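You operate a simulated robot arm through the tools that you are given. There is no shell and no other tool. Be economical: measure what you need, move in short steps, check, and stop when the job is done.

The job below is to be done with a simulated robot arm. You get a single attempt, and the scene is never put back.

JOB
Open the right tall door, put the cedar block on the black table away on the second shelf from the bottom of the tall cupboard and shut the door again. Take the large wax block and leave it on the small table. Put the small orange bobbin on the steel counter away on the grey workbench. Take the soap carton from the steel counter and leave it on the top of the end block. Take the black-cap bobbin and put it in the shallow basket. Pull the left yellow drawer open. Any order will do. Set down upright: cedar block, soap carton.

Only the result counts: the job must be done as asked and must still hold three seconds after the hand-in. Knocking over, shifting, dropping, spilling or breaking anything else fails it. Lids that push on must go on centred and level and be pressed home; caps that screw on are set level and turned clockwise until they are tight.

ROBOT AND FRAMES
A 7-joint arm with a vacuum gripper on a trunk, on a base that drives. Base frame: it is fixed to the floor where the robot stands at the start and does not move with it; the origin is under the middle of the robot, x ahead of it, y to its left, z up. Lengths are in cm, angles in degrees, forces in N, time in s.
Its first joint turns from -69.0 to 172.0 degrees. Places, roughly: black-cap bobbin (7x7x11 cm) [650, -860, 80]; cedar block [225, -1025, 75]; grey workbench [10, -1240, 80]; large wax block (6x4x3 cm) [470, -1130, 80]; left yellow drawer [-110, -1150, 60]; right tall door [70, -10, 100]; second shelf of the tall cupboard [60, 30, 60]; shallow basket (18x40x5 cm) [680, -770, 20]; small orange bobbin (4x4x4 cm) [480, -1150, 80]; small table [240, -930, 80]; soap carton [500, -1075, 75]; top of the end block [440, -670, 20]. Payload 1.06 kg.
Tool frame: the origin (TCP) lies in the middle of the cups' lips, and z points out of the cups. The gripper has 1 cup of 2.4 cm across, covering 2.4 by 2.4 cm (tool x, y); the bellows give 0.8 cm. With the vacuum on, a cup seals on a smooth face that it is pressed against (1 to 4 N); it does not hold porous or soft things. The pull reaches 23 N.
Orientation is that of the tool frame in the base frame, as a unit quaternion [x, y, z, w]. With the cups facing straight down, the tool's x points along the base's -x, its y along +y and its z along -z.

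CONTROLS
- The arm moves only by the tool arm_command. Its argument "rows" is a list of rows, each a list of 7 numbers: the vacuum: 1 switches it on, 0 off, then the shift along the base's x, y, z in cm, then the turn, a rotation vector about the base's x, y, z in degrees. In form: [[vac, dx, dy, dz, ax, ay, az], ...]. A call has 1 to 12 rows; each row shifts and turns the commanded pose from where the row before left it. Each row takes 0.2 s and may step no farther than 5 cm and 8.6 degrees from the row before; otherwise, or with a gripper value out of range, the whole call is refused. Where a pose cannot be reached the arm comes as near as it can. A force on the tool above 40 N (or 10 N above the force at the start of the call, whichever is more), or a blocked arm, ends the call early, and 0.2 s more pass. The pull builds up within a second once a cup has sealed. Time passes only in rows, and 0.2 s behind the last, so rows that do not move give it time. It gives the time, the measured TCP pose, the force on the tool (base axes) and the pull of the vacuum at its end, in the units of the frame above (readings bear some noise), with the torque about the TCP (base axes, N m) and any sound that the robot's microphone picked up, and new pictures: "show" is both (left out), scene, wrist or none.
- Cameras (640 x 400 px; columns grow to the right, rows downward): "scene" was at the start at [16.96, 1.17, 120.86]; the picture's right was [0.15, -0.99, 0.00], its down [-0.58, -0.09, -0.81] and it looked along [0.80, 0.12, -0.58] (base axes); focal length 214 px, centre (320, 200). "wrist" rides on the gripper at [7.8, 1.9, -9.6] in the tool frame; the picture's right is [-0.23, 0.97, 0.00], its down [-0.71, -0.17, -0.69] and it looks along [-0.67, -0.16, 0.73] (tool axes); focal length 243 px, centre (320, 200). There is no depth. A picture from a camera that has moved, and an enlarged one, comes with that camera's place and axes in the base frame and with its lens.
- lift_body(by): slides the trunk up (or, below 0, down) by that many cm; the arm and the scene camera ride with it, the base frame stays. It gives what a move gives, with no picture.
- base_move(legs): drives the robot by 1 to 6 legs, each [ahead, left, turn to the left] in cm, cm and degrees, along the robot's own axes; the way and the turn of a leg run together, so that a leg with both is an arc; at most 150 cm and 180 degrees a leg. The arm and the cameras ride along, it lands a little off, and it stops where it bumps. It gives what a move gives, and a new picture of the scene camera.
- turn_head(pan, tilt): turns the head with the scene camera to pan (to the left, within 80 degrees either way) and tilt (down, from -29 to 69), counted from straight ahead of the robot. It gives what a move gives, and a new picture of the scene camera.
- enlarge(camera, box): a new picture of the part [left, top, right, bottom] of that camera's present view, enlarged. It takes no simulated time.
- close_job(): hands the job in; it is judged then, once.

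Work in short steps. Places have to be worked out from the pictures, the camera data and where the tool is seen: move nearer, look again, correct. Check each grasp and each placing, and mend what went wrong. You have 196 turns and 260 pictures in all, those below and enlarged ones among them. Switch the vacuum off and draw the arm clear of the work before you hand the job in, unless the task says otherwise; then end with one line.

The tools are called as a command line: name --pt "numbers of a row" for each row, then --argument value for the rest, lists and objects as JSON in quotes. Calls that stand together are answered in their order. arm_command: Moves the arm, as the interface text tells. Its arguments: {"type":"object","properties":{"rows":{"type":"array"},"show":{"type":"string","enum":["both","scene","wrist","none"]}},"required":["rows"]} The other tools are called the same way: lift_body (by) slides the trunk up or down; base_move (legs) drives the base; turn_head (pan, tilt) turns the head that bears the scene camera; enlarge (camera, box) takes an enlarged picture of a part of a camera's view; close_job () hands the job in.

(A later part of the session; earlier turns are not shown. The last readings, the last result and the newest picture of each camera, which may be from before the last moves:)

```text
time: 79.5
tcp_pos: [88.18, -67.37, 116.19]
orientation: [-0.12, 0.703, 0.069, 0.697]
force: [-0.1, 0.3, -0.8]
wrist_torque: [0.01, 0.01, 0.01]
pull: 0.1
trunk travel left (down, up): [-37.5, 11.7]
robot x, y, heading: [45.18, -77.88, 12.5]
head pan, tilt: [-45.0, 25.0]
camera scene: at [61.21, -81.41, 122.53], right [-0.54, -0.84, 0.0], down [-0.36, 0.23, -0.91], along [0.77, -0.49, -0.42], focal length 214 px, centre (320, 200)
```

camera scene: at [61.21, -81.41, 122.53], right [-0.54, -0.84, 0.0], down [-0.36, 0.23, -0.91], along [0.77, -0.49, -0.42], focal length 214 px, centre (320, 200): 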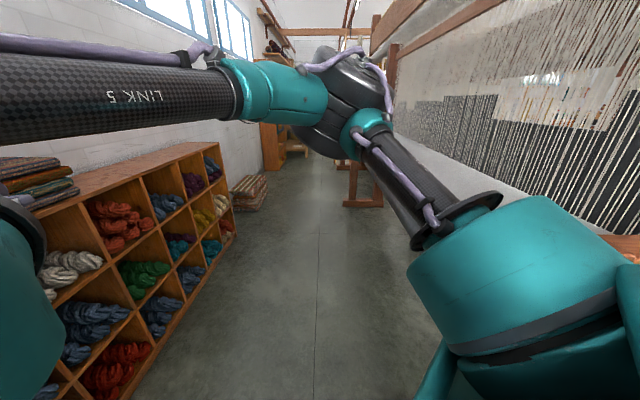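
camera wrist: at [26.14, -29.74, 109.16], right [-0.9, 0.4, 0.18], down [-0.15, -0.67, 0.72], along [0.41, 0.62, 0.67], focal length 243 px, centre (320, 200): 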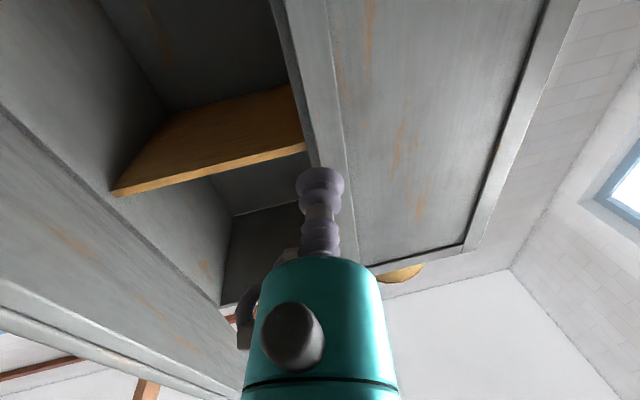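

Past the door; the corridor ahead runs at heading ≈ −33° and is clear. I finish the diagonal, turn into it and drive on.

base_move --legs '[[48, 0, 0], [0, 0, -45.5], [130, 0, 0], [130, 0, 0]]'

turn_head --pan -50 --tilt 12

```text
time: 96.7
tcp_pos: [338.31, -242.8, 116.18]
orientation: [0.182, 0.69, -0.227, 0.663]
force: [0.1, -0.2, 0.7]
wrist_torque: [0.01, 0.01, 0.02]
pull: 0.1
trunk travel left (down, up): [-37.5, 11.7]
robot x, y, heading: [302.36, -217.22, -36.6]
head pan, tilt: [-45.0, 25.0]
camera scene: at [310.22, -231.69, 122.53], right [-0.99, -0.15, 0.0], down [-0.06, 0.42, -0.91], along [0.13, -0.9, -0.42], focal length 214 px, centre (320, 200)
```

scene: 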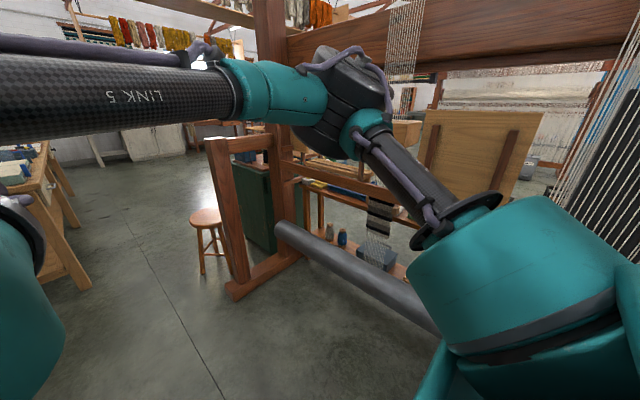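

```text
time: 97.5
tcp_pos: [338.54, -242.82, 116.21]
orientation: [0.182, 0.69, -0.227, 0.663]
force: [0.1, -0.2, -0.6]
wrist_torque: [-0.02, -0.03, -0.02]
pull: 0.0
trunk travel left (down, up): [-37.5, 11.7]
robot x, y, heading: [302.4, -217.23, -36.7]
head pan, tilt: [-50.0, 12.0]
camera scene: at [309.42, -231.88, 124.64], right [-1.0, -0.06, 0.0], down [-0.01, 0.21, -0.98], along [0.06, -0.98, -0.21], focal length 214 px, centre (320, 200)
```

scene: 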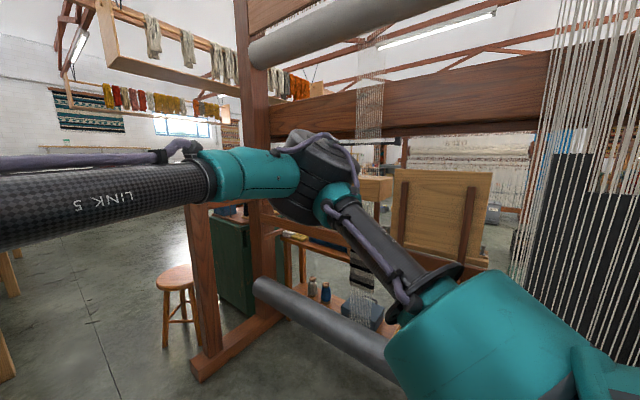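

I'm at the loom's far half; an aisle opens ahead-right past the stool. I look more directly ahead before choosing the turn.

turn_head --pan -8 --tilt 35

turn_head --pan 25 --tilt 20

```text
time: 98.5
tcp_pos: [338.44, -242.87, 116.21]
orientation: [0.184, 0.689, -0.228, 0.663]
force: [-0.4, -0.3, 0.3]
wrist_torque: [-0.02, 0.01, -0.03]
pull: 0.0
trunk travel left (down, up): [-37.5, 11.7]
robot x, y, heading: [302.02, -217.52, -36.4]
head pan, tilt: [-8.0, 35.0]
camera scene: at [315.13, -228.76, 120.96], right [-0.7, -0.71, 0.0], down [-0.41, 0.4, -0.82], along [0.58, -0.58, -0.57], focal length 214 px, centre (320, 200)
```

scene: 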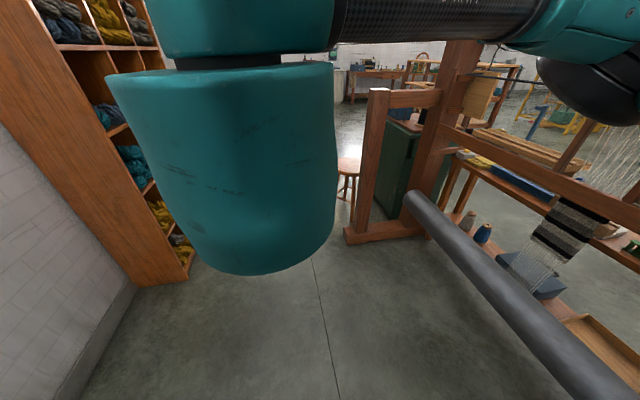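

```text
time: 99.5
tcp_pos: [338.4, -242.81, 116.09]
orientation: [0.182, 0.69, -0.226, 0.663]
force: [-0.1, -0.2, -0.2]
wrist_torque: [0.02, 0.01, 0.02]
pull: 0.0
trunk travel left (down, up): [-37.5, 11.7]
robot x, y, heading: [302.13, -217.51, -36.5]
head pan, tilt: [25.0, 20.0]
camera scene: at [317.98, -224.45, 123.34], right [-0.2, -0.98, 0.0], down [-0.34, 0.07, -0.94], along [0.92, -0.19, -0.34], focal length 214 px, centre (320, 200)
```

scene: 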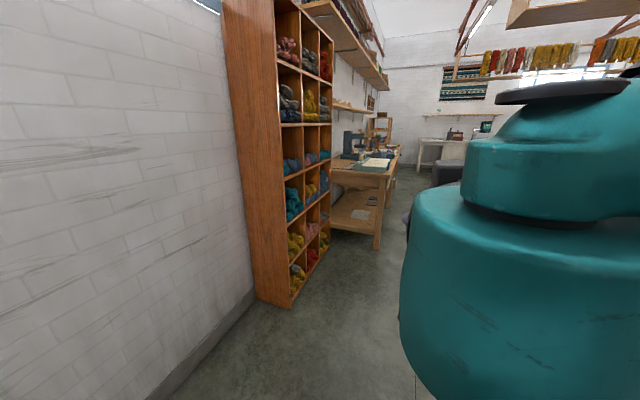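

Tall shelf at left, stool and loom post at right; the gap centre is nearly straight ahead. I drive ahead 150 cm and re-check.

base_move --legs '[[0, 0, 3.0], [140, 0, 0]]'

turn_head --pan -40 --tilt 30

```text
time: 107.0
tcp_pos: [456.15, -320.73, 116.2]
orientation: [0.17, 0.693, -0.215, 0.667]
force: [0.0, -0.4, 0.5]
wrist_torque: [-0.02, 0.03, 0.02]
pull: 0.1
trunk travel left (down, up): [-37.5, 11.7]
robot x, y, heading: [418.95, -296.66, -34.5]
head pan, tilt: [25.0, 20.0]
camera scene: at [435.06, -303.1, 123.34], right [-0.17, -0.99, 0.0], down [-0.34, 0.06, -0.94], along [0.93, -0.16, -0.34], focal length 214 px, centre (320, 200)
```

scene: 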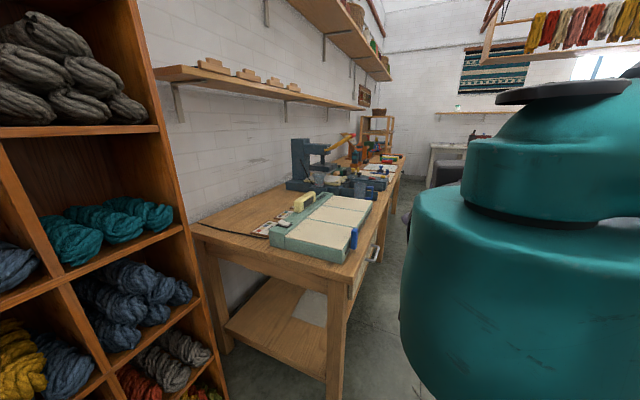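

```text
time: 108.3
tcp_pos: [456.25, -320.77, 116.11]
orientation: [0.172, 0.692, -0.215, 0.667]
force: [0.3, -0.3, 0.5]
wrist_torque: [0.01, 0.04, -0.02]
pull: 0.0
trunk travel left (down, up): [-37.5, 11.7]
robot x, y, heading: [419.04, -296.89, -34.8]
head pan, tilt: [-40.0, 30.0]
camera scene: at [428.27, -310.25, 121.73], right [-0.96, -0.27, 0.0], down [-0.13, 0.48, -0.87], along [0.23, -0.83, -0.5], focal length 214 px, centre (320, 200)
```

scene: 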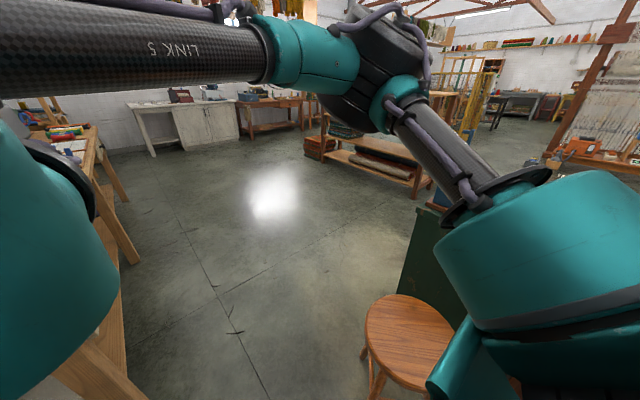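

The aisle widens ahead. I go 49 ahead, then diagonally right past the stool, turn to face down the room and look.

base_move --legs '[[49, 0, 0], [32, -32, 0], [0, 0, -80]]'

turn_head --pan 25 --tilt 15

turn_head --pan -20 --tilt 28

```text
time: 117.7
tcp_pos: [445.17, -407.92, 116.23]
orientation: [-0.586, -0.406, 0.603, -0.358]
force: [0.0, -0.5, 0.2]
wrist_torque: [0.01, 0.02, 0.01]
pull: 0.1
trunk travel left (down, up): [-37.5, 11.7]
robot x, y, heading: [464.34, -368.3, -117.5]
head pan, tilt: [-40.0, 30.0]
camera scene: at [452.15, -379.24, 121.73], right [-0.38, 0.92, 0.0], down [0.46, 0.19, -0.87], along [-0.8, -0.33, -0.5], focal length 214 px, centre (320, 200)
```

scene: 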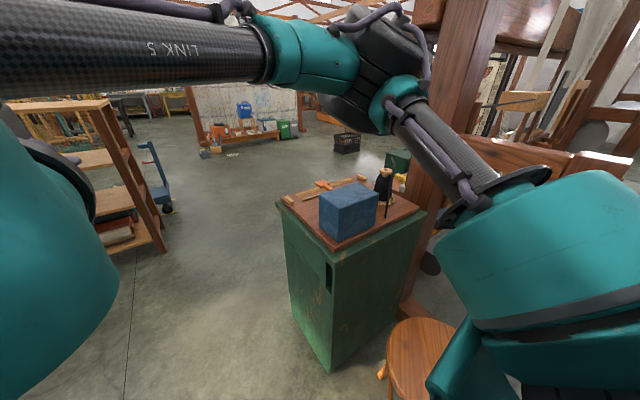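

```text
time: 119.0
tcp_pos: [445.11, -408.12, 116.16]
orientation: [-0.586, -0.407, 0.603, -0.357]
force: [0.2, 0.0, 0.7]
wrist_torque: [0.0, -0.02, 0.0]
pull: 0.0
trunk travel left (down, up): [-37.5, 11.7]
robot x, y, heading: [464.54, -368.09, -117.4]
head pan, tilt: [25.0, 15.0]
camera scene: at [460.1, -385.1, 124.15], right [-1.0, 0.04, 0.0], down [0.01, 0.26, -0.97], along [-0.04, -0.96, -0.26], focal length 214 px, centre (320, 200)
```

scene: 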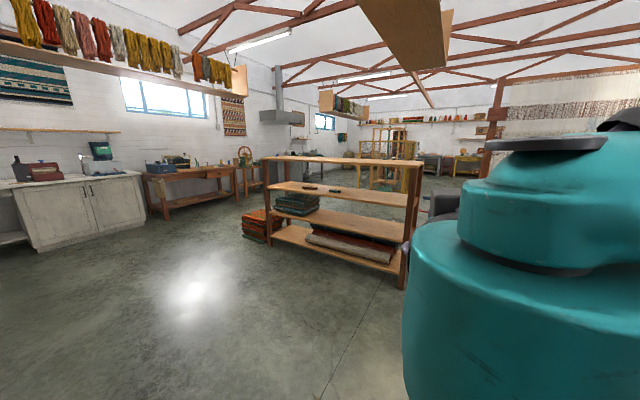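

```text
time: 120.1
tcp_pos: [445.1, -408.1, 116.2]
orientation: [-0.585, -0.408, 0.602, -0.359]
force: [0.3, -0.4, 0.9]
wrist_torque: [-0.02, 0.01, 0.02]
pull: 0.1
trunk travel left (down, up): [-37.5, 11.7]
robot x, y, heading: [464.41, -368.06, -117.4]
head pan, tilt: [-20.0, 28.0]
camera scene: at [453.79, -381.94, 122.05], right [-0.68, 0.74, 0.0], down [0.35, 0.32, -0.88], along [-0.65, -0.6, -0.47], focal length 214 px, centre (320, 200)
```

scene: 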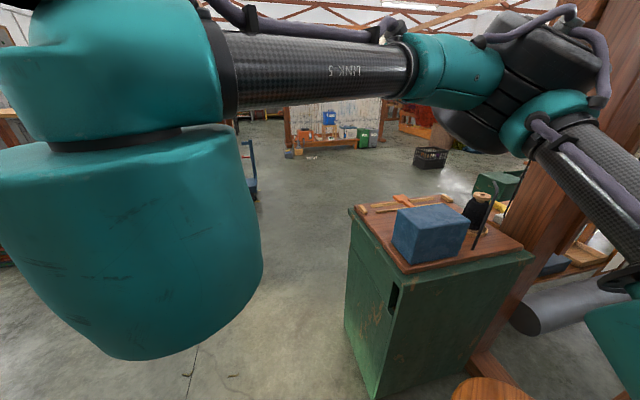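

I have the layout: the rack is ahead, wall tables (bobbin, basket) are to the left. I'll do those jobs first and fetch the cedar block last. Drive round the rack's left end.

base_move --legs '[[0, 0, 65.6], [110, 0, 0], [110, 0, 0], [0, 0, -32.6], [100, 0, 0]]'

turn_head --pan 30 --tilt 25

turn_head --pan -50 --tilt 35

```text
time: 140.0
tcp_pos: [606.93, -685.75, 116.26]
orientation: [0.451, 0.552, -0.481, 0.51]
force: [0.0, -0.1, -0.7]
wrist_torque: [0.03, -0.02, -0.01]
pull: 0.0
trunk travel left (down, up): [-37.5, 11.7]
robot x, y, heading: [601.97, -641.76, -85.4]
head pan, tilt: [-20.0, 28.0]
camera scene: at [600.2, -659.0, 122.05], right [-0.96, 0.26, 0.0], down [0.12, 0.45, -0.88], along [-0.23, -0.85, -0.47], focal length 214 px, centre (320, 200)
```

scene: 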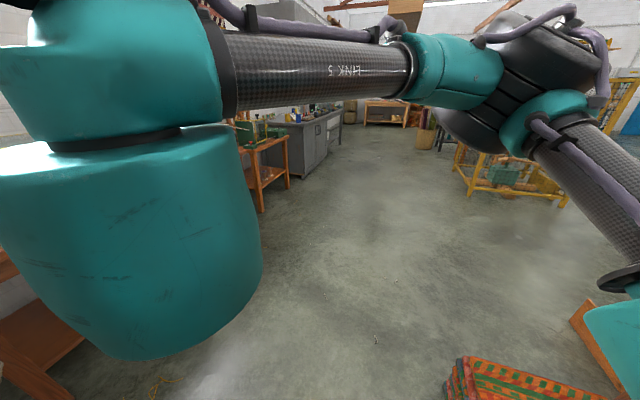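

```text
time: 141.2
tcp_pos: [606.79, -685.75, 116.27]
orientation: [0.452, 0.552, -0.481, 0.51]
force: [-0.5, 0.6, -0.1]
wrist_torque: [0.01, -0.02, 0.01]
pull: 0.0
trunk travel left (down, up): [-37.5, 11.7]
robot x, y, heading: [601.86, -641.85, -85.4]
head pan, tilt: [30.0, 25.0]
camera scene: at [607.85, -657.77, 122.53], right [-0.82, -0.57, 0.0], down [-0.24, 0.35, -0.91], along [0.51, -0.75, -0.42], focal length 214 px, centre (320, 200)
```

scene: 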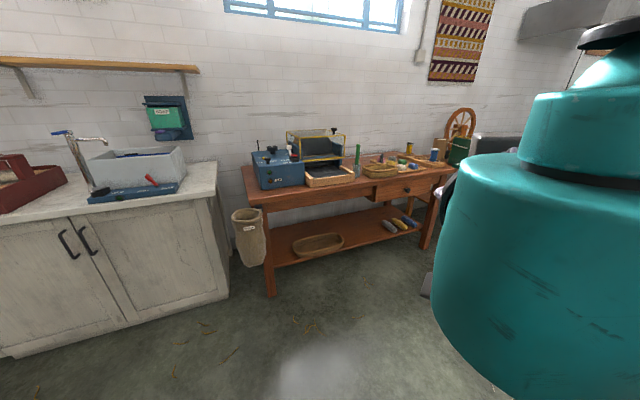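

```text
time: 142.7
tcp_pos: [606.77, -685.68, 116.23]
orientation: [0.451, 0.553, -0.48, 0.51]
force: [0.6, 0.1, -0.1]
wrist_torque: [0.01, 0.0, 0.03]
pull: 0.1
trunk travel left (down, up): [-37.5, 11.7]
robot x, y, heading: [602.0, -641.81, -85.1]
head pan, tilt: [-50.0, 35.0]
camera scene: at [596.36, -656.38, 120.95], right [-0.7, 0.71, 0.0], down [0.41, 0.4, -0.82], along [-0.58, -0.58, -0.57], focal length 214 px, centre (320, 200)
```

scene: 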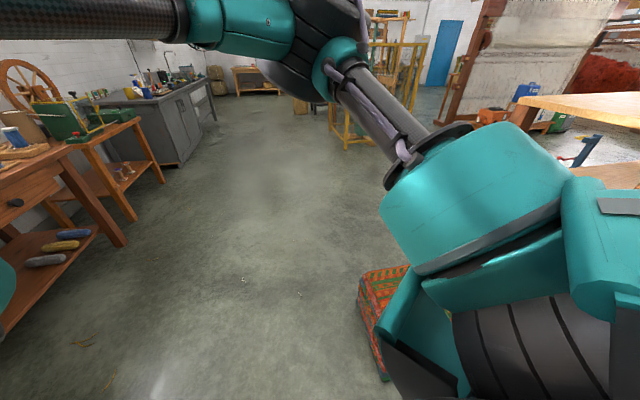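

The shallow basket is on the lower shelf of the wooden table at ≈(684,−767); the bobbin should be near pixel (411,152) in the pan‑30 view. I look there again enlarged.

turn_head --pan 25 --tilt 25

enlarge --camera "scene" --box '[280, 110, 480, 260]'

```text
time: 144.2
tcp_pos: [606.85, -685.77, 116.12]
orientation: [0.45, 0.554, -0.481, 0.51]
force: [-0.2, 0.3, -0.1]
wrist_torque: [-0.01, -0.03, 0.0]
pull: 0.0
trunk travel left (down, up): [-37.5, 11.7]
robot x, y, heading: [601.72, -641.9, -85.1]
head pan, tilt: [25.0, 25.0]
camera scene: at [607.17, -658.2, 122.53], right [-0.87, -0.49, 0.0], down [-0.21, 0.37, -0.91], along [0.45, -0.79, -0.42], focal length 214 px, centre (320, 200)
```

scene: 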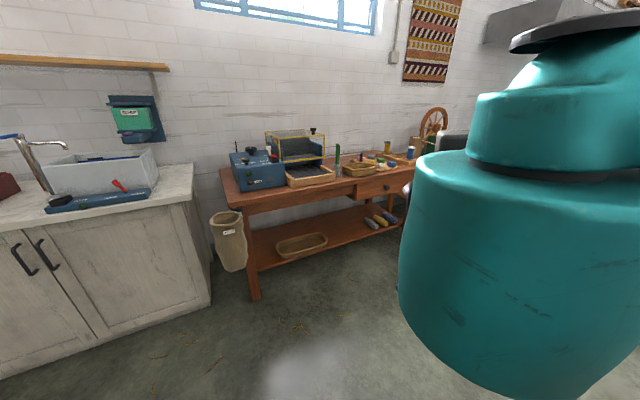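

```text
2.67 times, centred on (380, 185) of scene
camera zoom: at [607.17, -658.2, 122.53], right [-0.87, -0.49, 0.0], down [-0.21, 0.37, -0.91], along [0.45, -0.79, -0.42], focal length 572 px, centre (160, 240)
```

zoom: 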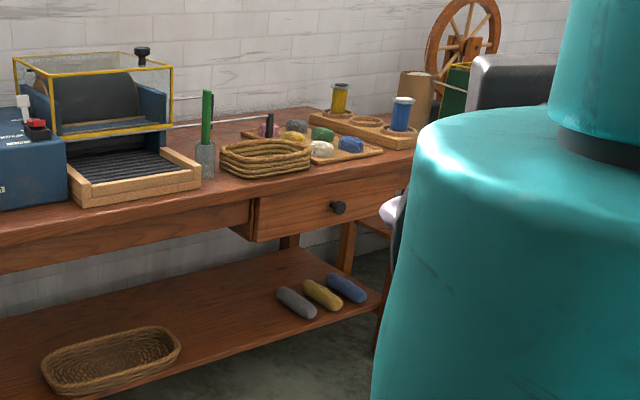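

The yellow bobbin with the dark cap stands in a socket tray near (650,−856). I drive to face the table there, keeping ~50 cm off its edge.

base_move --legs '[[77, 18, 0], [91, -53, 0], [0, 0, 51.6]]'

turn_head --pan 15 --tilt 45

```text
time: 155.6
tcp_pos: [622.79, -834.55, 116.23]
orientation: [0.157, 0.696, -0.203, 0.671]
force: [0.2, -0.1, -0.4]
wrist_torque: [0.04, -0.01, -0.01]
pull: 0.1
trunk travel left (down, up): [-37.5, 11.7]
robot x, y, heading: [584.89, -812.24, -32.5]
head pan, tilt: [25.0, 25.0]
camera scene: at [601.05, -817.82, 122.53], right [-0.13, -0.99, 0.0], down [-0.42, 0.06, -0.91], along [0.9, -0.12, -0.42], focal length 214 px, centre (320, 200)
```

scene: 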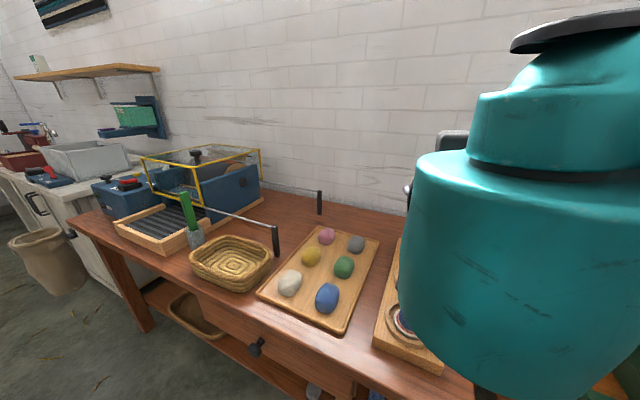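

```text
time: 156.4
tcp_pos: [622.84, -834.69, 116.1]
orientation: [0.159, 0.696, -0.205, 0.67]
force: [-1.0, -0.2, 0.3]
wrist_torque: [-0.02, 0.02, 0.01]
pull: 0.0
trunk travel left (down, up): [-37.5, 11.7]
robot x, y, heading: [584.49, -812.05, -32.5]
head pan, tilt: [15.0, 45.0]
camera scene: at [599.67, -819.05, 119.48], right [-0.3, -0.95, 0.0], down [-0.67, 0.21, -0.71], along [0.67, -0.21, -0.71], focal length 214 px, centre (320, 200)
```

scene: 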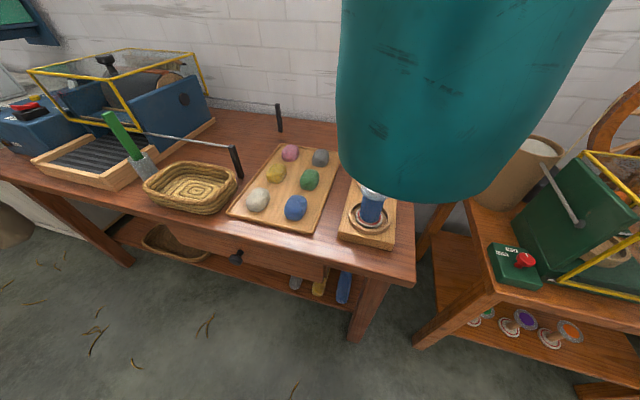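

Blue (white-cap) bobbin stands in front of the yellow one; table edge is ~36 cm ahead of my axis. I point the tool down and see it with the wrist camera.

arm_command --pt "0 0 0 0 4.08 7.1 0" --pt "0 0 0 0 4.08 7.1 0" --pt "0 0 0 0 4.08 7.1 0" --pt "0 0 0 0 4.08 7.1 0" --pt "0 0 0 0 4.08 7.1 0" --pt "0 0 0 0 4.08 7.1 0" --pt "0 0 0 0 4.08 7.1 0" --pt "0 0 0 0 4.08 7.1 0" --pt "0 0 0 0 4.08 7.1 0" --pt "0 0 0 0 4.08 7.1 0" --pt "0 0 0 0 4.08 7.1 0" --show "both"

```text
time: 158.8
tcp_pos: [622.85, -834.73, 116.13]
orientation: [0.223, 0.975, 0.004, -0.009]
force: [0.0, -0.1, -0.3]
wrist_torque: [0.01, 0.0, -0.02]
pull: 0.1
trunk travel left (down, up): [-37.5, 11.7]
robot x, y, heading: [585.25, -812.0, -32.6]
head pan, tilt: [15.0, 45.0]
camera scene: at [599.67, -819.05, 119.47], right [-0.3, -0.95, 0.0], down [-0.67, 0.21, -0.71], along [0.67, -0.21, -0.71], focal length 214 px, centre (320, 200)
camera wrist: at [616.88, -829.79, 125.83], right [0.64, 0.77, 0.0], down [0.57, -0.47, 0.67], along [0.52, -0.42, -0.74], focal length 243 px, centre (320, 200)
```

scene: 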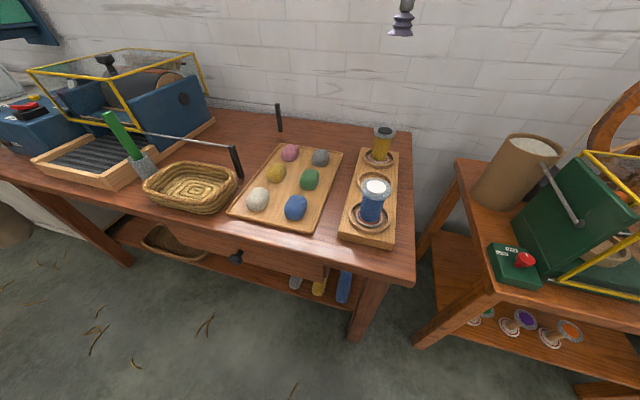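
wrist: 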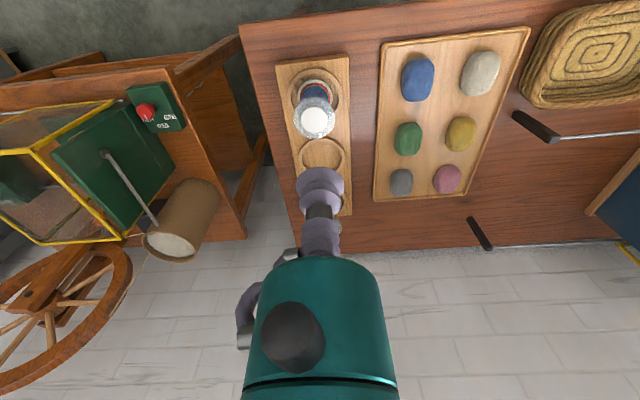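

The yellow bobbin is at ≈(646.5,−852.5), top ≈91 cm, 30 cm beyond the cup. I try reaching with the arm first.

arm_command --pt "0 3.95 -2.97 0 0 0 0" --pt "0 3.95 -2.97 0 0 0 0" --pt "0 3.95 -2.97 0 0 0 0" --pt "0 3.95 -2.97 0 0 0 0" --pt "0 3.95 -2.97 0 0 0 0" --pt "0 3.95 -2.97 0 0 0 0" --show "scene"

```text
time: 160.2
tcp_pos: [631.43, -846.09, 111.78]
orientation: [0.223, 0.975, 0.004, -0.007]
force: [0.0, 1.2, -0.2]
wrist_torque: [-0.01, 0.03, 0.04]
pull: 0.2
out of reach, approached as far as the arm can: row 2, 3, 4, 5, 6
trunk travel left (down, up): [-37.5, 11.7]
robot x, y, heading: [585.04, -811.91, -32.6]
head pan, tilt: [15.0, 45.0]
camera scene: at [599.67, -819.05, 119.47], right [-0.3, -0.95, 0.0], down [-0.67, 0.21, -0.71], along [0.67, -0.21, -0.71], focal length 214 px, centre (320, 200)
```

scene: 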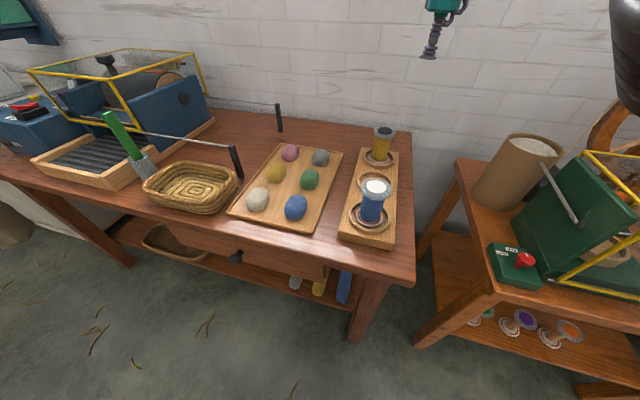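

Reach is ~58 cm at this height; lower should extend farther. I drive ahead 13 cm carefully (table edge stays 23 cm from my axis) and check.

base_move --legs '[[13, 0, 0]]'

arm_command --pt "0 0 0 -3 0 0 0" --pt "0 1.5 -0.5 -3 0 0 0" --show "both"

```text
time: 161.5
tcp_pos: [642.61, -853.29, 111.76]
orientation: [0.223, 0.975, 0.005, -0.009]
force: [0.5, 0.2, -0.8]
wrist_torque: [-0.01, -0.01, -0.02]
pull: 0.1
trunk travel left (down, up): [-37.5, 11.7]
robot x, y, heading: [596.14, -819.52, -32.4]
head pan, tilt: [15.0, 45.0]
camera scene: at [610.79, -826.15, 119.46], right [-0.3, -0.95, 0.0], down [-0.67, 0.21, -0.71], along [0.67, -0.21, -0.71], focal length 214 px, centre (320, 200)
```

scene: 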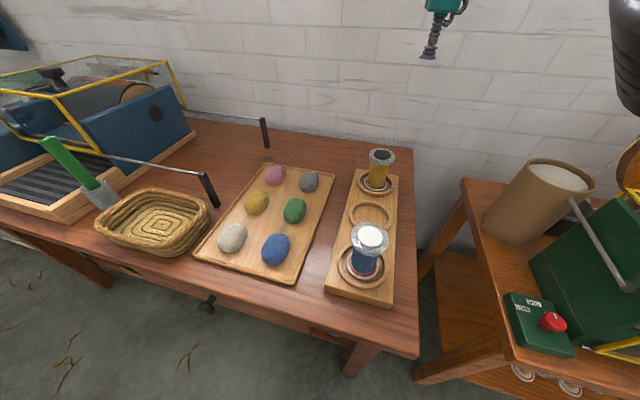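

```text
time: 162.1
tcp_pos: [644.1, -853.77, 105.81]
orientation: [0.224, 0.975, 0.004, -0.008]
force: [0.4, -0.1, -0.1]
wrist_torque: [0.05, 0.0, -0.03]
pull: 0.1
trunk travel left (down, up): [-37.5, 11.7]
robot x, y, heading: [596.31, -819.22, -32.3]
head pan, tilt: [15.0, 45.0]
camera scene: at [610.76, -826.11, 119.47], right [-0.3, -0.95, 0.0], down [-0.67, 0.21, -0.71], along [0.67, -0.21, -0.71], focal length 214 px, centre (320, 200)
camera wrist: at [638.03, -848.89, 115.58], right [0.64, 0.77, 0.0], down [0.57, -0.47, 0.67], along [0.52, -0.43, -0.74], focal length 243 px, centre (320, 200)
```

scene: 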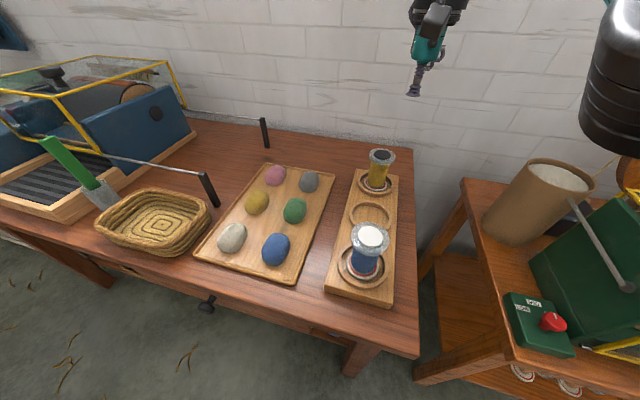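
wrist: 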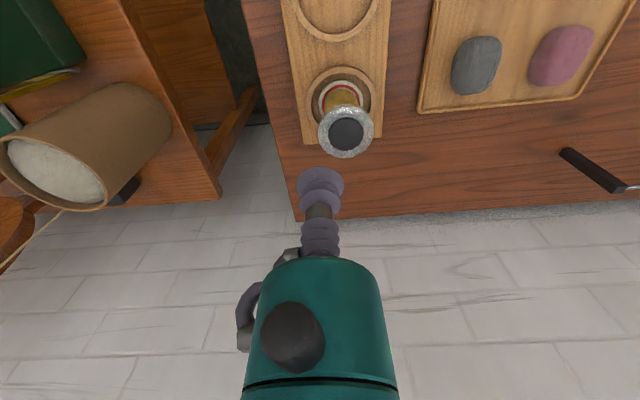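

The black cap is at ≈(650,−855), z≈89.5. I move over it in small descending steps.

arm_command --pt "0 1.5 -0.3 -3 0 0 0" --pt "0 1.5 -0.3 -3 0 0 0" --pt "0 1.5 -0.3 -3 0 0 0" --pt "0 1.4 -0.2 -1.5 0 0 0" --show "both"

```text
time: 163.1
tcp_pos: [646.51, -852.94, 97.22]
orientation: [0.225, 0.974, 0.005, -0.009]
force: [0.5, -0.9, -1.1]
wrist_torque: [-0.01, 0.0, 0.0]
pull: 0.1
out of reach, approached as far as the arm can: row 1, 2, 3, 4
trunk travel left (down, up): [-37.5, 11.7]
robot x, y, heading: [596.13, -819.11, -32.4]
head pan, tilt: [15.0, 45.0]
camera scene: at [610.73, -826.12, 119.47], right [-0.3, -0.95, 0.0], down [-0.67, 0.21, -0.71], along [0.67, -0.21, -0.71], focal length 214 px, centre (320, 200)
camera wrist: at [640.46, -847.95, 106.98], right [0.64, 0.77, 0.0], down [0.57, -0.47, 0.67], along [0.52, -0.43, -0.74], focal length 243 px, centre (320, 200)
```

scene: 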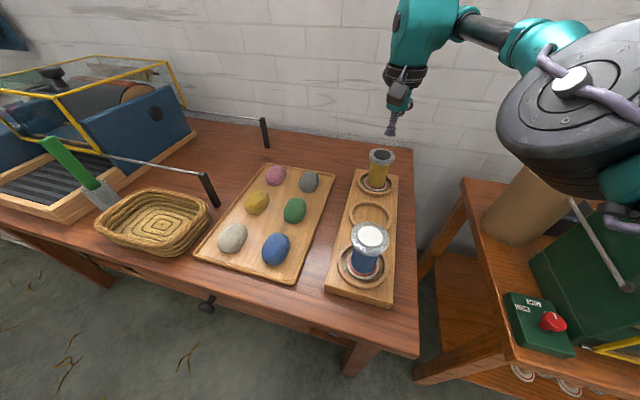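
wrist: 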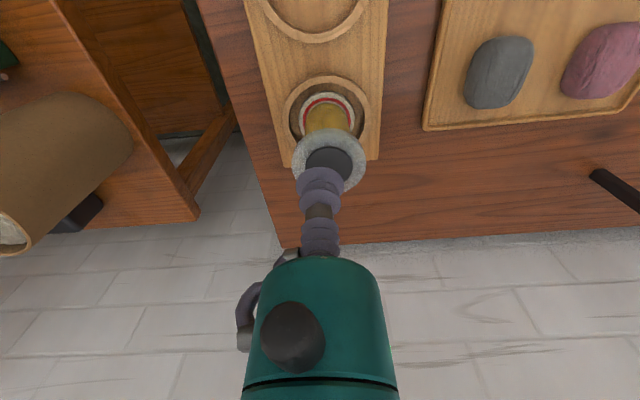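

Reach limit: still 3.6 cm short. I nudge the base 3.3 ahead, 0.9 left.

base_move --legs '[[3.3, 0.9, 0]]'

arm_command --pt "0 0 0 -2 0 0 0" --show "wrist"

```text
time: 164.0
tcp_pos: [649.93, -853.85, 97.18]
orientation: [0.224, 0.974, 0.005, -0.008]
force: [0.7, 0.3, 0.3]
wrist_torque: [0.01, 0.03, -0.02]
pull: 0.1
trunk travel left (down, up): [-37.5, 11.7]
robot x, y, heading: [599.07, -819.97, -32.4]
head pan, tilt: [15.0, 45.0]
camera scene: at [614.07, -827.16, 119.46], right [-0.3, -0.95, 0.0], down [-0.67, 0.21, -0.71], along [0.67, -0.21, -0.71], focal length 214 px, centre (320, 200)
```

scene: 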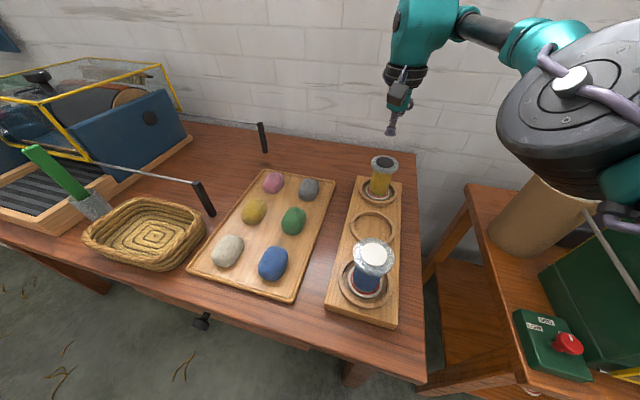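

```text
time: 164.4
tcp_pos: [649.77, -853.97, 95.21]
orientation: [0.224, 0.974, 0.005, -0.007]
force: [-0.3, -0.5, 0.0]
wrist_torque: [-0.02, 0.02, -0.02]
pull: 0.1
trunk travel left (down, up): [-37.5, 11.7]
robot x, y, heading: [599.31, -820.03, -32.6]
head pan, tilt: [15.0, 45.0]
camera wrist: at [643.83, -849.05, 104.93], right [0.64, 0.77, 0.0], down [0.57, -0.47, 0.67], along [0.52, -0.43, -0.74], focal length 243 px, centre (320, 200)
```

wrist: 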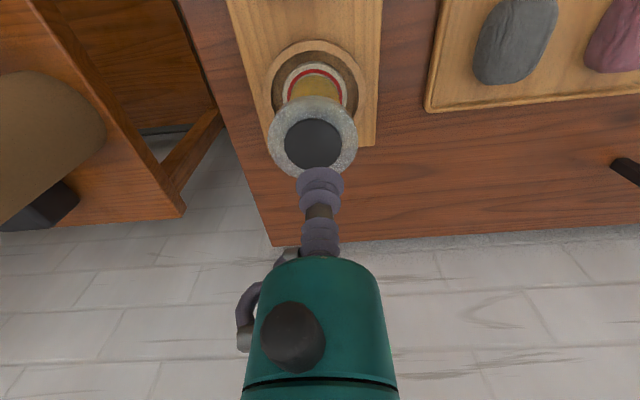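

Cap centre is at (650.1,−855.0). I correct and descend with vacuum on.

arm_command --pt "0 0.3 -1.0 0 0 0 0" --pt "1 0 0 -3 0 0 0" --pt "1 0 0 -1 0 0 0" --pt "1 0 0 -1 0 0 0" --pt "1 0 0 -0.5 0 0 0" --show "wrist"

```text
time: 165.6
tcp_pos: [649.87, -854.5, 89.78]
orientation: [0.224, 0.974, 0.005, -0.007]
force: [0.0, 0.8, -1.2]
wrist_torque: [-0.02, -0.01, 0.0]
pull: 21.6
out of reach, approached as far as the arm can: row 1
trunk travel left (down, up): [-37.5, 11.7]
robot x, y, heading: [599.51, -819.97, -32.6]
head pan, tilt: [15.0, 45.0]
camera wrist: at [643.91, -849.6, 99.52], right [0.64, 0.77, 0.0], down [0.57, -0.47, 0.67], along [0.52, -0.43, -0.74], focal length 243 px, centre (320, 200)
```

wrist: 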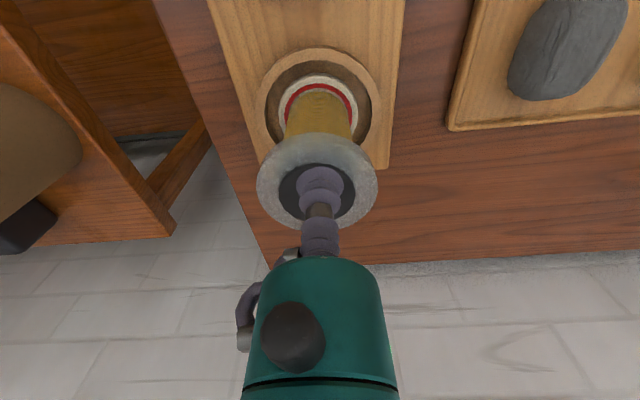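

Sealed (21.6 N). I lift with the trunk straight up 11 cm, then back the base away.

lift_body --by 11

base_move --legs '[[-30, 0, 0]]'

```text
time: 167.0
tcp_pos: [648.15, -853.44, 119.14]
orientation: [0.222, 0.965, -0.047, 0.134]
force: [-0.5, 0.1, -1.7]
wrist_torque: [0.02, 0.0, 0.01]
pull: 22.9
trunk travel left (down, up): [-48.5, 0.7]
robot x, y, heading: [599.52, -820.11, -32.7]
head pan, tilt: [15.0, 45.0]
```

```text
time: 169.1
tcp_pos: [622.57, -836.93, 119.19]
orientation: [0.221, 0.965, -0.047, 0.136]
force: [-0.6, -0.9, -1.2]
wrist_torque: [0.0, 0.0, -0.03]
pull: 22.6
trunk travel left (down, up): [-48.5, 0.7]
robot x, y, heading: [573.94, -803.86, -32.7]
head pan, tilt: [15.0, 45.0]
camera scene: at [582.11, -806.75, 131.89], right [-0.3, -0.95, 0.0], down [-0.67, 0.21, -0.71], along [0.67, -0.21, -0.71], focal length 214 px, centre (320, 200)
```

scene: 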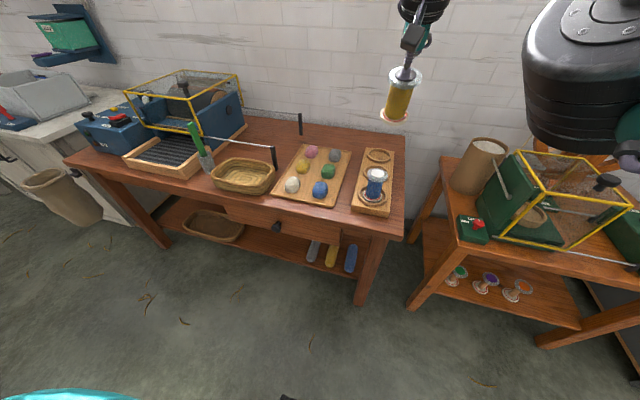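

The bobbin is held. The basket is centred ≈(683,−768) on the lower shelf (z≈20) just behind its front edge. I back off clear of the table and strafe left in front of the basket.

base_move --legs '[[-25, 0, 0], [0, 90, 0]]'

lift_body --by -48

turn_head --pan 10 --tilt 25

```text
time: 178.9
tcp_pos: [651.2, -746.28, 119.23]
orientation: [0.223, 0.964, -0.047, 0.136]
force: [0.1, 0.2, -1.0]
wrist_torque: [0.01, 0.01, 0.0]
pull: 23.3
trunk travel left (down, up): [-48.5, 0.7]
robot x, y, heading: [602.49, -712.47, -32.8]
head pan, tilt: [15.0, 45.0]
camera scene: at [611.06, -715.93, 131.89], right [-0.31, -0.95, 0.0], down [-0.67, 0.22, -0.71], along [0.67, -0.22, -0.71], focal length 214 px, centre (320, 200)
```

scene: 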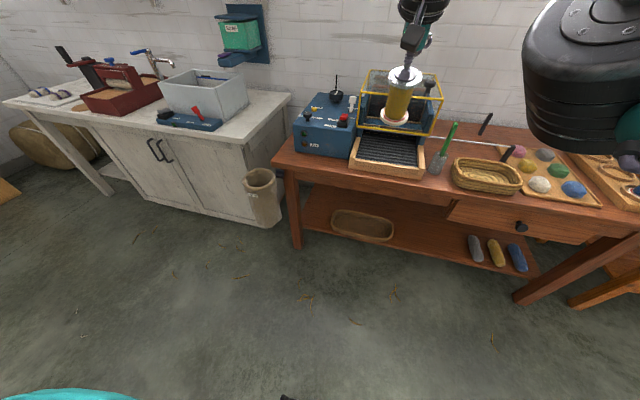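

```text
refused: -48 is not a number from -40 to 40
```

```text
time: 179.8
tcp_pos: [651.32, -746.29, 119.23]
orientation: [0.223, 0.964, -0.047, 0.135]
force: [0.3, 0.9, -0.3]
wrist_torque: [-0.03, -0.04, 0.02]
pull: 22.9
trunk travel left (down, up): [-48.5, 0.7]
robot x, y, heading: [602.36, -712.47, -32.9]
head pan, tilt: [10.0, 25.0]
camera scene: at [611.81, -717.02, 134.94], right [-0.39, -0.92, 0.0], down [-0.39, 0.16, -0.91], along [0.84, -0.35, -0.42], focal length 214 px, centre (320, 200)
```

scene: 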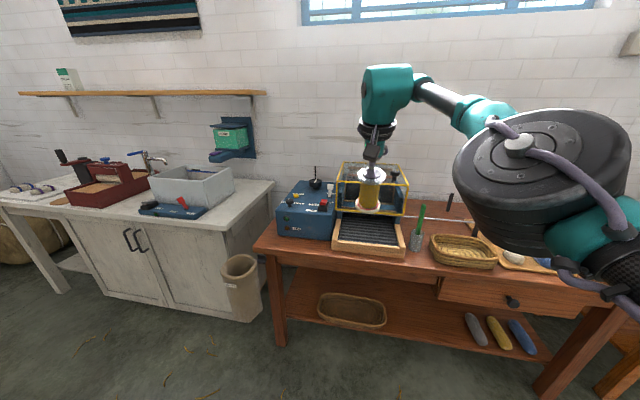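

The basket is straight ahead (fwd ≈99 cm), with ~45 cm clearance beneath the apron. I lower the trunk fully.

lift_body --by -40

lift_body --by -8

```text
time: 183.6
tcp_pos: [651.2, -746.31, 79.21]
orientation: [0.224, 0.964, -0.048, 0.135]
force: [-0.2, 0.1, -1.2]
wrist_torque: [0.02, 0.03, -0.01]
pull: 23.0
trunk travel left (down, up): [-8.5, 40.7]
robot x, y, heading: [602.34, -712.87, -32.7]
head pan, tilt: [10.0, 25.0]
```

```text
time: 184.8
tcp_pos: [651.2, -746.35, 71.37]
orientation: [0.224, 0.964, -0.047, 0.136]
force: [0.3, -0.6, -0.3]
wrist_torque: [0.02, 0.02, -0.01]
pull: 22.8
trunk travel left (down, up): [-0.5, 48.7]
robot x, y, heading: [602.53, -712.98, -32.9]
head pan, tilt: [10.0, 25.0]
```

Tool is pitched 16° forward already. I lower it and pitch further to ~60° from vertical so the bobbin can slide under the tabletop.

arm_command --pt "1 0 0 -4 0 0 0" --pt "1 0 0 -4 0 0 0" --pt "1 0 0 -4 -3.92 -6.1 0" --pt "1 0 0 -4 -3.92 -6.1 0" --pt "1 0 0 -4 -3.92 -6.1 0" --pt "1 0 0 -4 -3.92 -6.1 0" --pt "1 0 0 -2 -3.92 -6.1 0" --pt "1 0 0 -2 -3.92 -6.1 0" --show "both"

```text
time: 186.6
tcp_pos: [650.86, -746.21, 43.15]
orientation: [0.194, 0.844, -0.166, 0.471]
force: [0.3, 0.3, -0.4]
wrist_torque: [0.01, 0.01, 0.02]
pull: 23.4
trunk travel left (down, up): [-0.5, 48.7]
robot x, y, heading: [602.51, -712.59, -32.7]
head pan, tilt: [10.0, 25.0]
camera scene: at [626.83, -726.72, 84.78], right [-0.39, -0.92, 0.0], down [-0.39, 0.16, -0.91], along [0.84, -0.35, -0.42], focal length 214 px, centre (320, 200)
camera wrist: at [641.16, -738.95, 40.96], right [0.58, 0.8, 0.11], down [-0.24, 0.05, 0.97], along [0.77, -0.59, 0.23], focal length 243 px, centre (320, 200)
```

scene: 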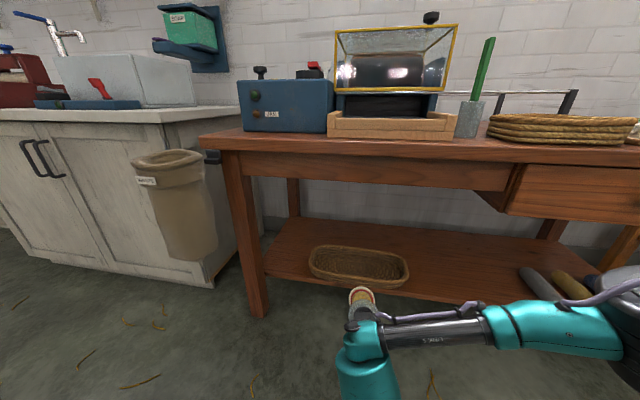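
wrist: 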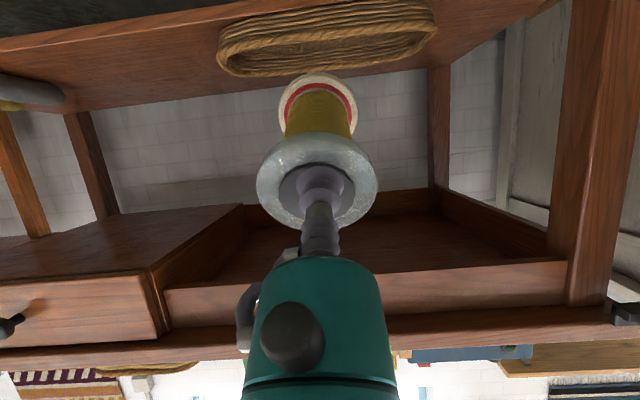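

Everything lines up: basket spans r 986–1004, n≈−262.5; bobbin at n=−263. I drive 34 cm ahead so the bobbin hangs over the basket.

base_move --legs '[[34, 0.3, 0]]'

arm_command --pt "1 0 0 -2 0 0 0" --show "both"

```text
time: 188.8
tcp_pos: [679.39, -764.93, 43.05]
orientation: [0.199, 0.843, -0.17, 0.47]
force: [-0.5, 0.5, -0.6]
wrist_torque: [0.06, 0.01, 0.02]
pull: 22.7
trunk travel left (down, up): [-0.5, 48.7]
robot x, y, heading: [631.25, -731.23, -33.5]
head pan, tilt: [10.0, 25.0]
camera scene: at [655.46, -745.32, 84.78], right [-0.4, -0.92, 0.0], down [-0.39, 0.17, -0.91], along [0.83, -0.36, -0.42], focal length 214 px, centre (320, 200)
```

scene: 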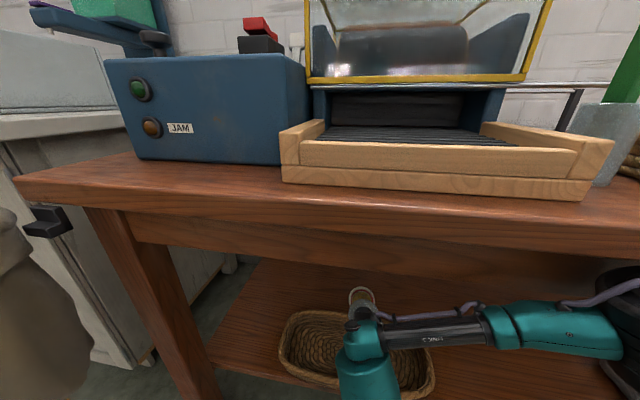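

```text
time: 189.2
tcp_pos: [678.65, -765.97, 40.72]
orientation: [0.207, 0.844, -0.168, 0.466]
force: [-0.3, 1.0, -0.9]
wrist_torque: [0.01, 0.03, -0.01]
pull: 22.6
trunk travel left (down, up): [-0.5, 48.7]
robot x, y, heading: [631.06, -731.35, -33.4]
head pan, tilt: [10.0, 25.0]
camera scene: at [655.0, -746.07, 84.73], right [-0.4, -0.92, -0.01], down [-0.38, 0.18, -0.91], along [0.83, -0.36, -0.42], focal length 214 px, centre (320, 200)
camera wrist: at [669.09, -758.31, 38.65], right [0.6, 0.79, 0.11], down [-0.24, 0.04, 0.97], along [0.76, -0.61, 0.21], focal length 243 px, centre (320, 200)
```

scene: 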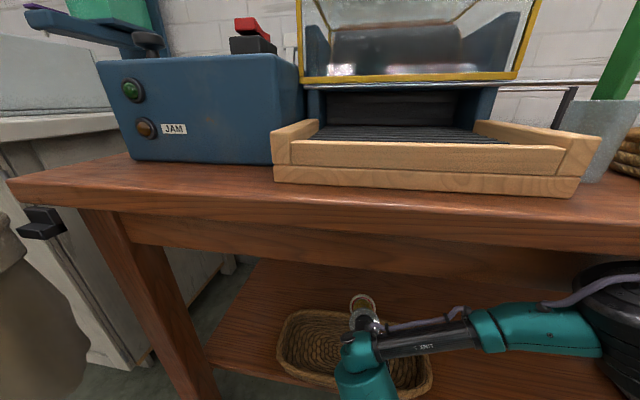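
wrist: 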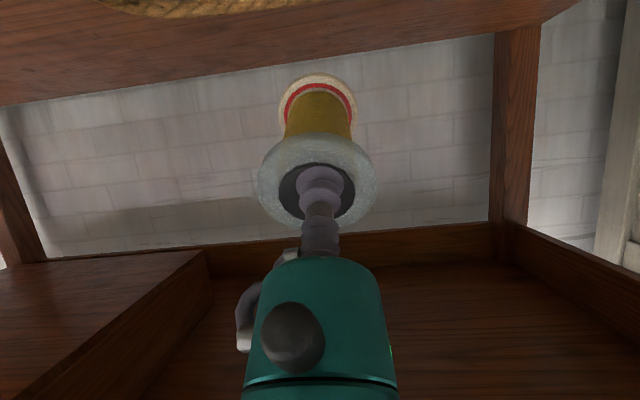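

The robot seems to have flexed slightly — the elbow is close to the drawer front. I back off 10 cm and will reach with the arm instead.

base_move --legs '[[-12, 0, 0]]'

turn_head --pan -30 --tilt 25

```text
time: 190.4
tcp_pos: [669.61, -758.66, 41.18]
orientation: [0.2, 0.843, -0.169, 0.47]
force: [0.4, 0.1, -1.3]
wrist_torque: [0.01, 0.07, -0.03]
pull: 22.8
trunk travel left (down, up): [-0.5, 48.7]
robot x, y, heading: [621.55, -724.47, -33.2]
head pan, tilt: [10.0, 25.0]
camera scene: at [645.55, -738.8, 84.77], right [-0.4, -0.92, 0.0], down [-0.39, 0.17, -0.91], along [0.83, -0.36, -0.42], focal length 214 px, centre (320, 200)
```

scene: 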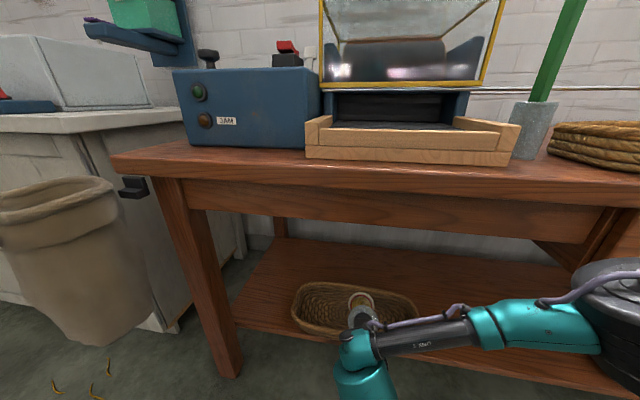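

```text
time: 191.5
tcp_pos: [669.6, -758.72, 41.2]
orientation: [0.199, 0.843, -0.169, 0.47]
force: [-0.3, -0.2, -0.3]
wrist_torque: [0.0, 0.04, 0.0]
pull: 23.2
trunk travel left (down, up): [-0.5, 48.7]
robot x, y, heading: [621.53, -724.4, -33.4]
head pan, tilt: [-30.0, 25.0]
camera scene: at [641.23, -743.38, 84.78], right [-0.89, -0.45, 0.0], down [-0.19, 0.38, -0.91], along [0.41, -0.81, -0.42], focal length 214 px, centre (320, 200)
```

scene: 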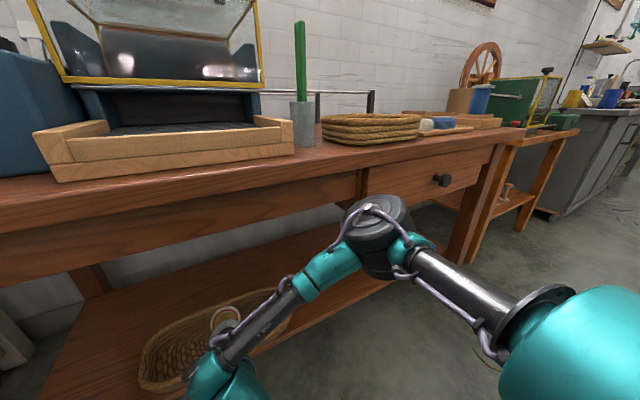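

The elbow clears the drawer now; cup is at r=977, I need 989. I extend with the arm 12 cm while dropping slightly.

arm_command --pt "1 2.0 -1.33 -1 0 0 0" --pt "1 2.0 -1.33 -1 0 0 0" --pt "1 2.0 -1.33 -1 0 0 0" --pt "1 2.0 -1.33 -1 0 0 0" --pt "1 2.0 -1.33 -1 0 0 0" --show "scene"

```text
time: 192.7
tcp_pos: [679.8, -765.19, 36.04]
orientation: [0.199, 0.843, -0.169, 0.47]
force: [0.2, 0.0, 0.3]
wrist_torque: [0.04, 0.02, 0.0]
pull: 22.4
trunk travel left (down, up): [-0.5, 48.7]
robot x, y, heading: [621.54, -724.67, -33.5]
head pan, tilt: [-30.0, 25.0]
camera scene: at [641.22, -743.38, 84.78], right [-0.89, -0.45, 0.0], down [-0.19, 0.38, -0.91], along [0.41, -0.81, -0.42], focal length 214 px, centre (320, 200)
```

scene: 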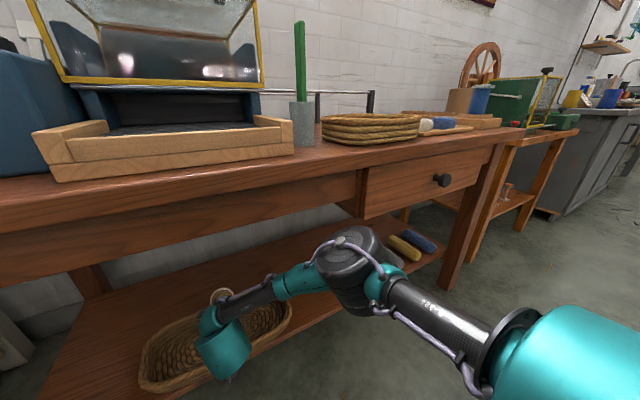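

Now over the basket (r=989, n=−263, z=36), elbow lower and clear. I descend 4.5 cm.

arm_command --pt "1 0 0 -1.5 0 0 0" --pt "1 0 0 -1.5 0 0 0" --pt "1 0 0 -1 0 0 0" --show "none"

turn_head --pan 0 --tilt 40

```text
time: 193.5
tcp_pos: [679.57, -765.15, 32.18]
orientation: [0.199, 0.843, -0.169, 0.47]
force: [-0.9, 0.2, -0.4]
wrist_torque: [-0.01, 0.05, 0.02]
pull: 23.0
trunk travel left (down, up): [-0.5, 48.7]
robot x, y, heading: [621.4, -724.61, -33.1]
head pan, tilt: [-30.0, 25.0]
```

```text
time: 194.4
tcp_pos: [679.71, -765.21, 32.23]
orientation: [0.199, 0.843, -0.169, 0.47]
force: [-1.1, 0.0, -0.2]
wrist_torque: [0.02, 0.01, 0.01]
pull: 22.6
trunk travel left (down, up): [-0.5, 48.7]
robot x, y, heading: [621.63, -724.42, -33.5]
head pan, tilt: [0.0, 40.0]
camera scene: at [644.19, -739.83, 82.45], right [-0.55, -0.83, 0.0], down [-0.54, 0.35, -0.77], along [0.64, -0.42, -0.64], focal length 214 px, centre (320, 200)
```

scene: 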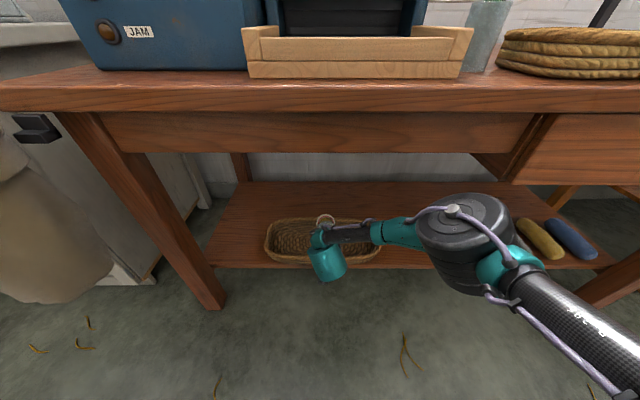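

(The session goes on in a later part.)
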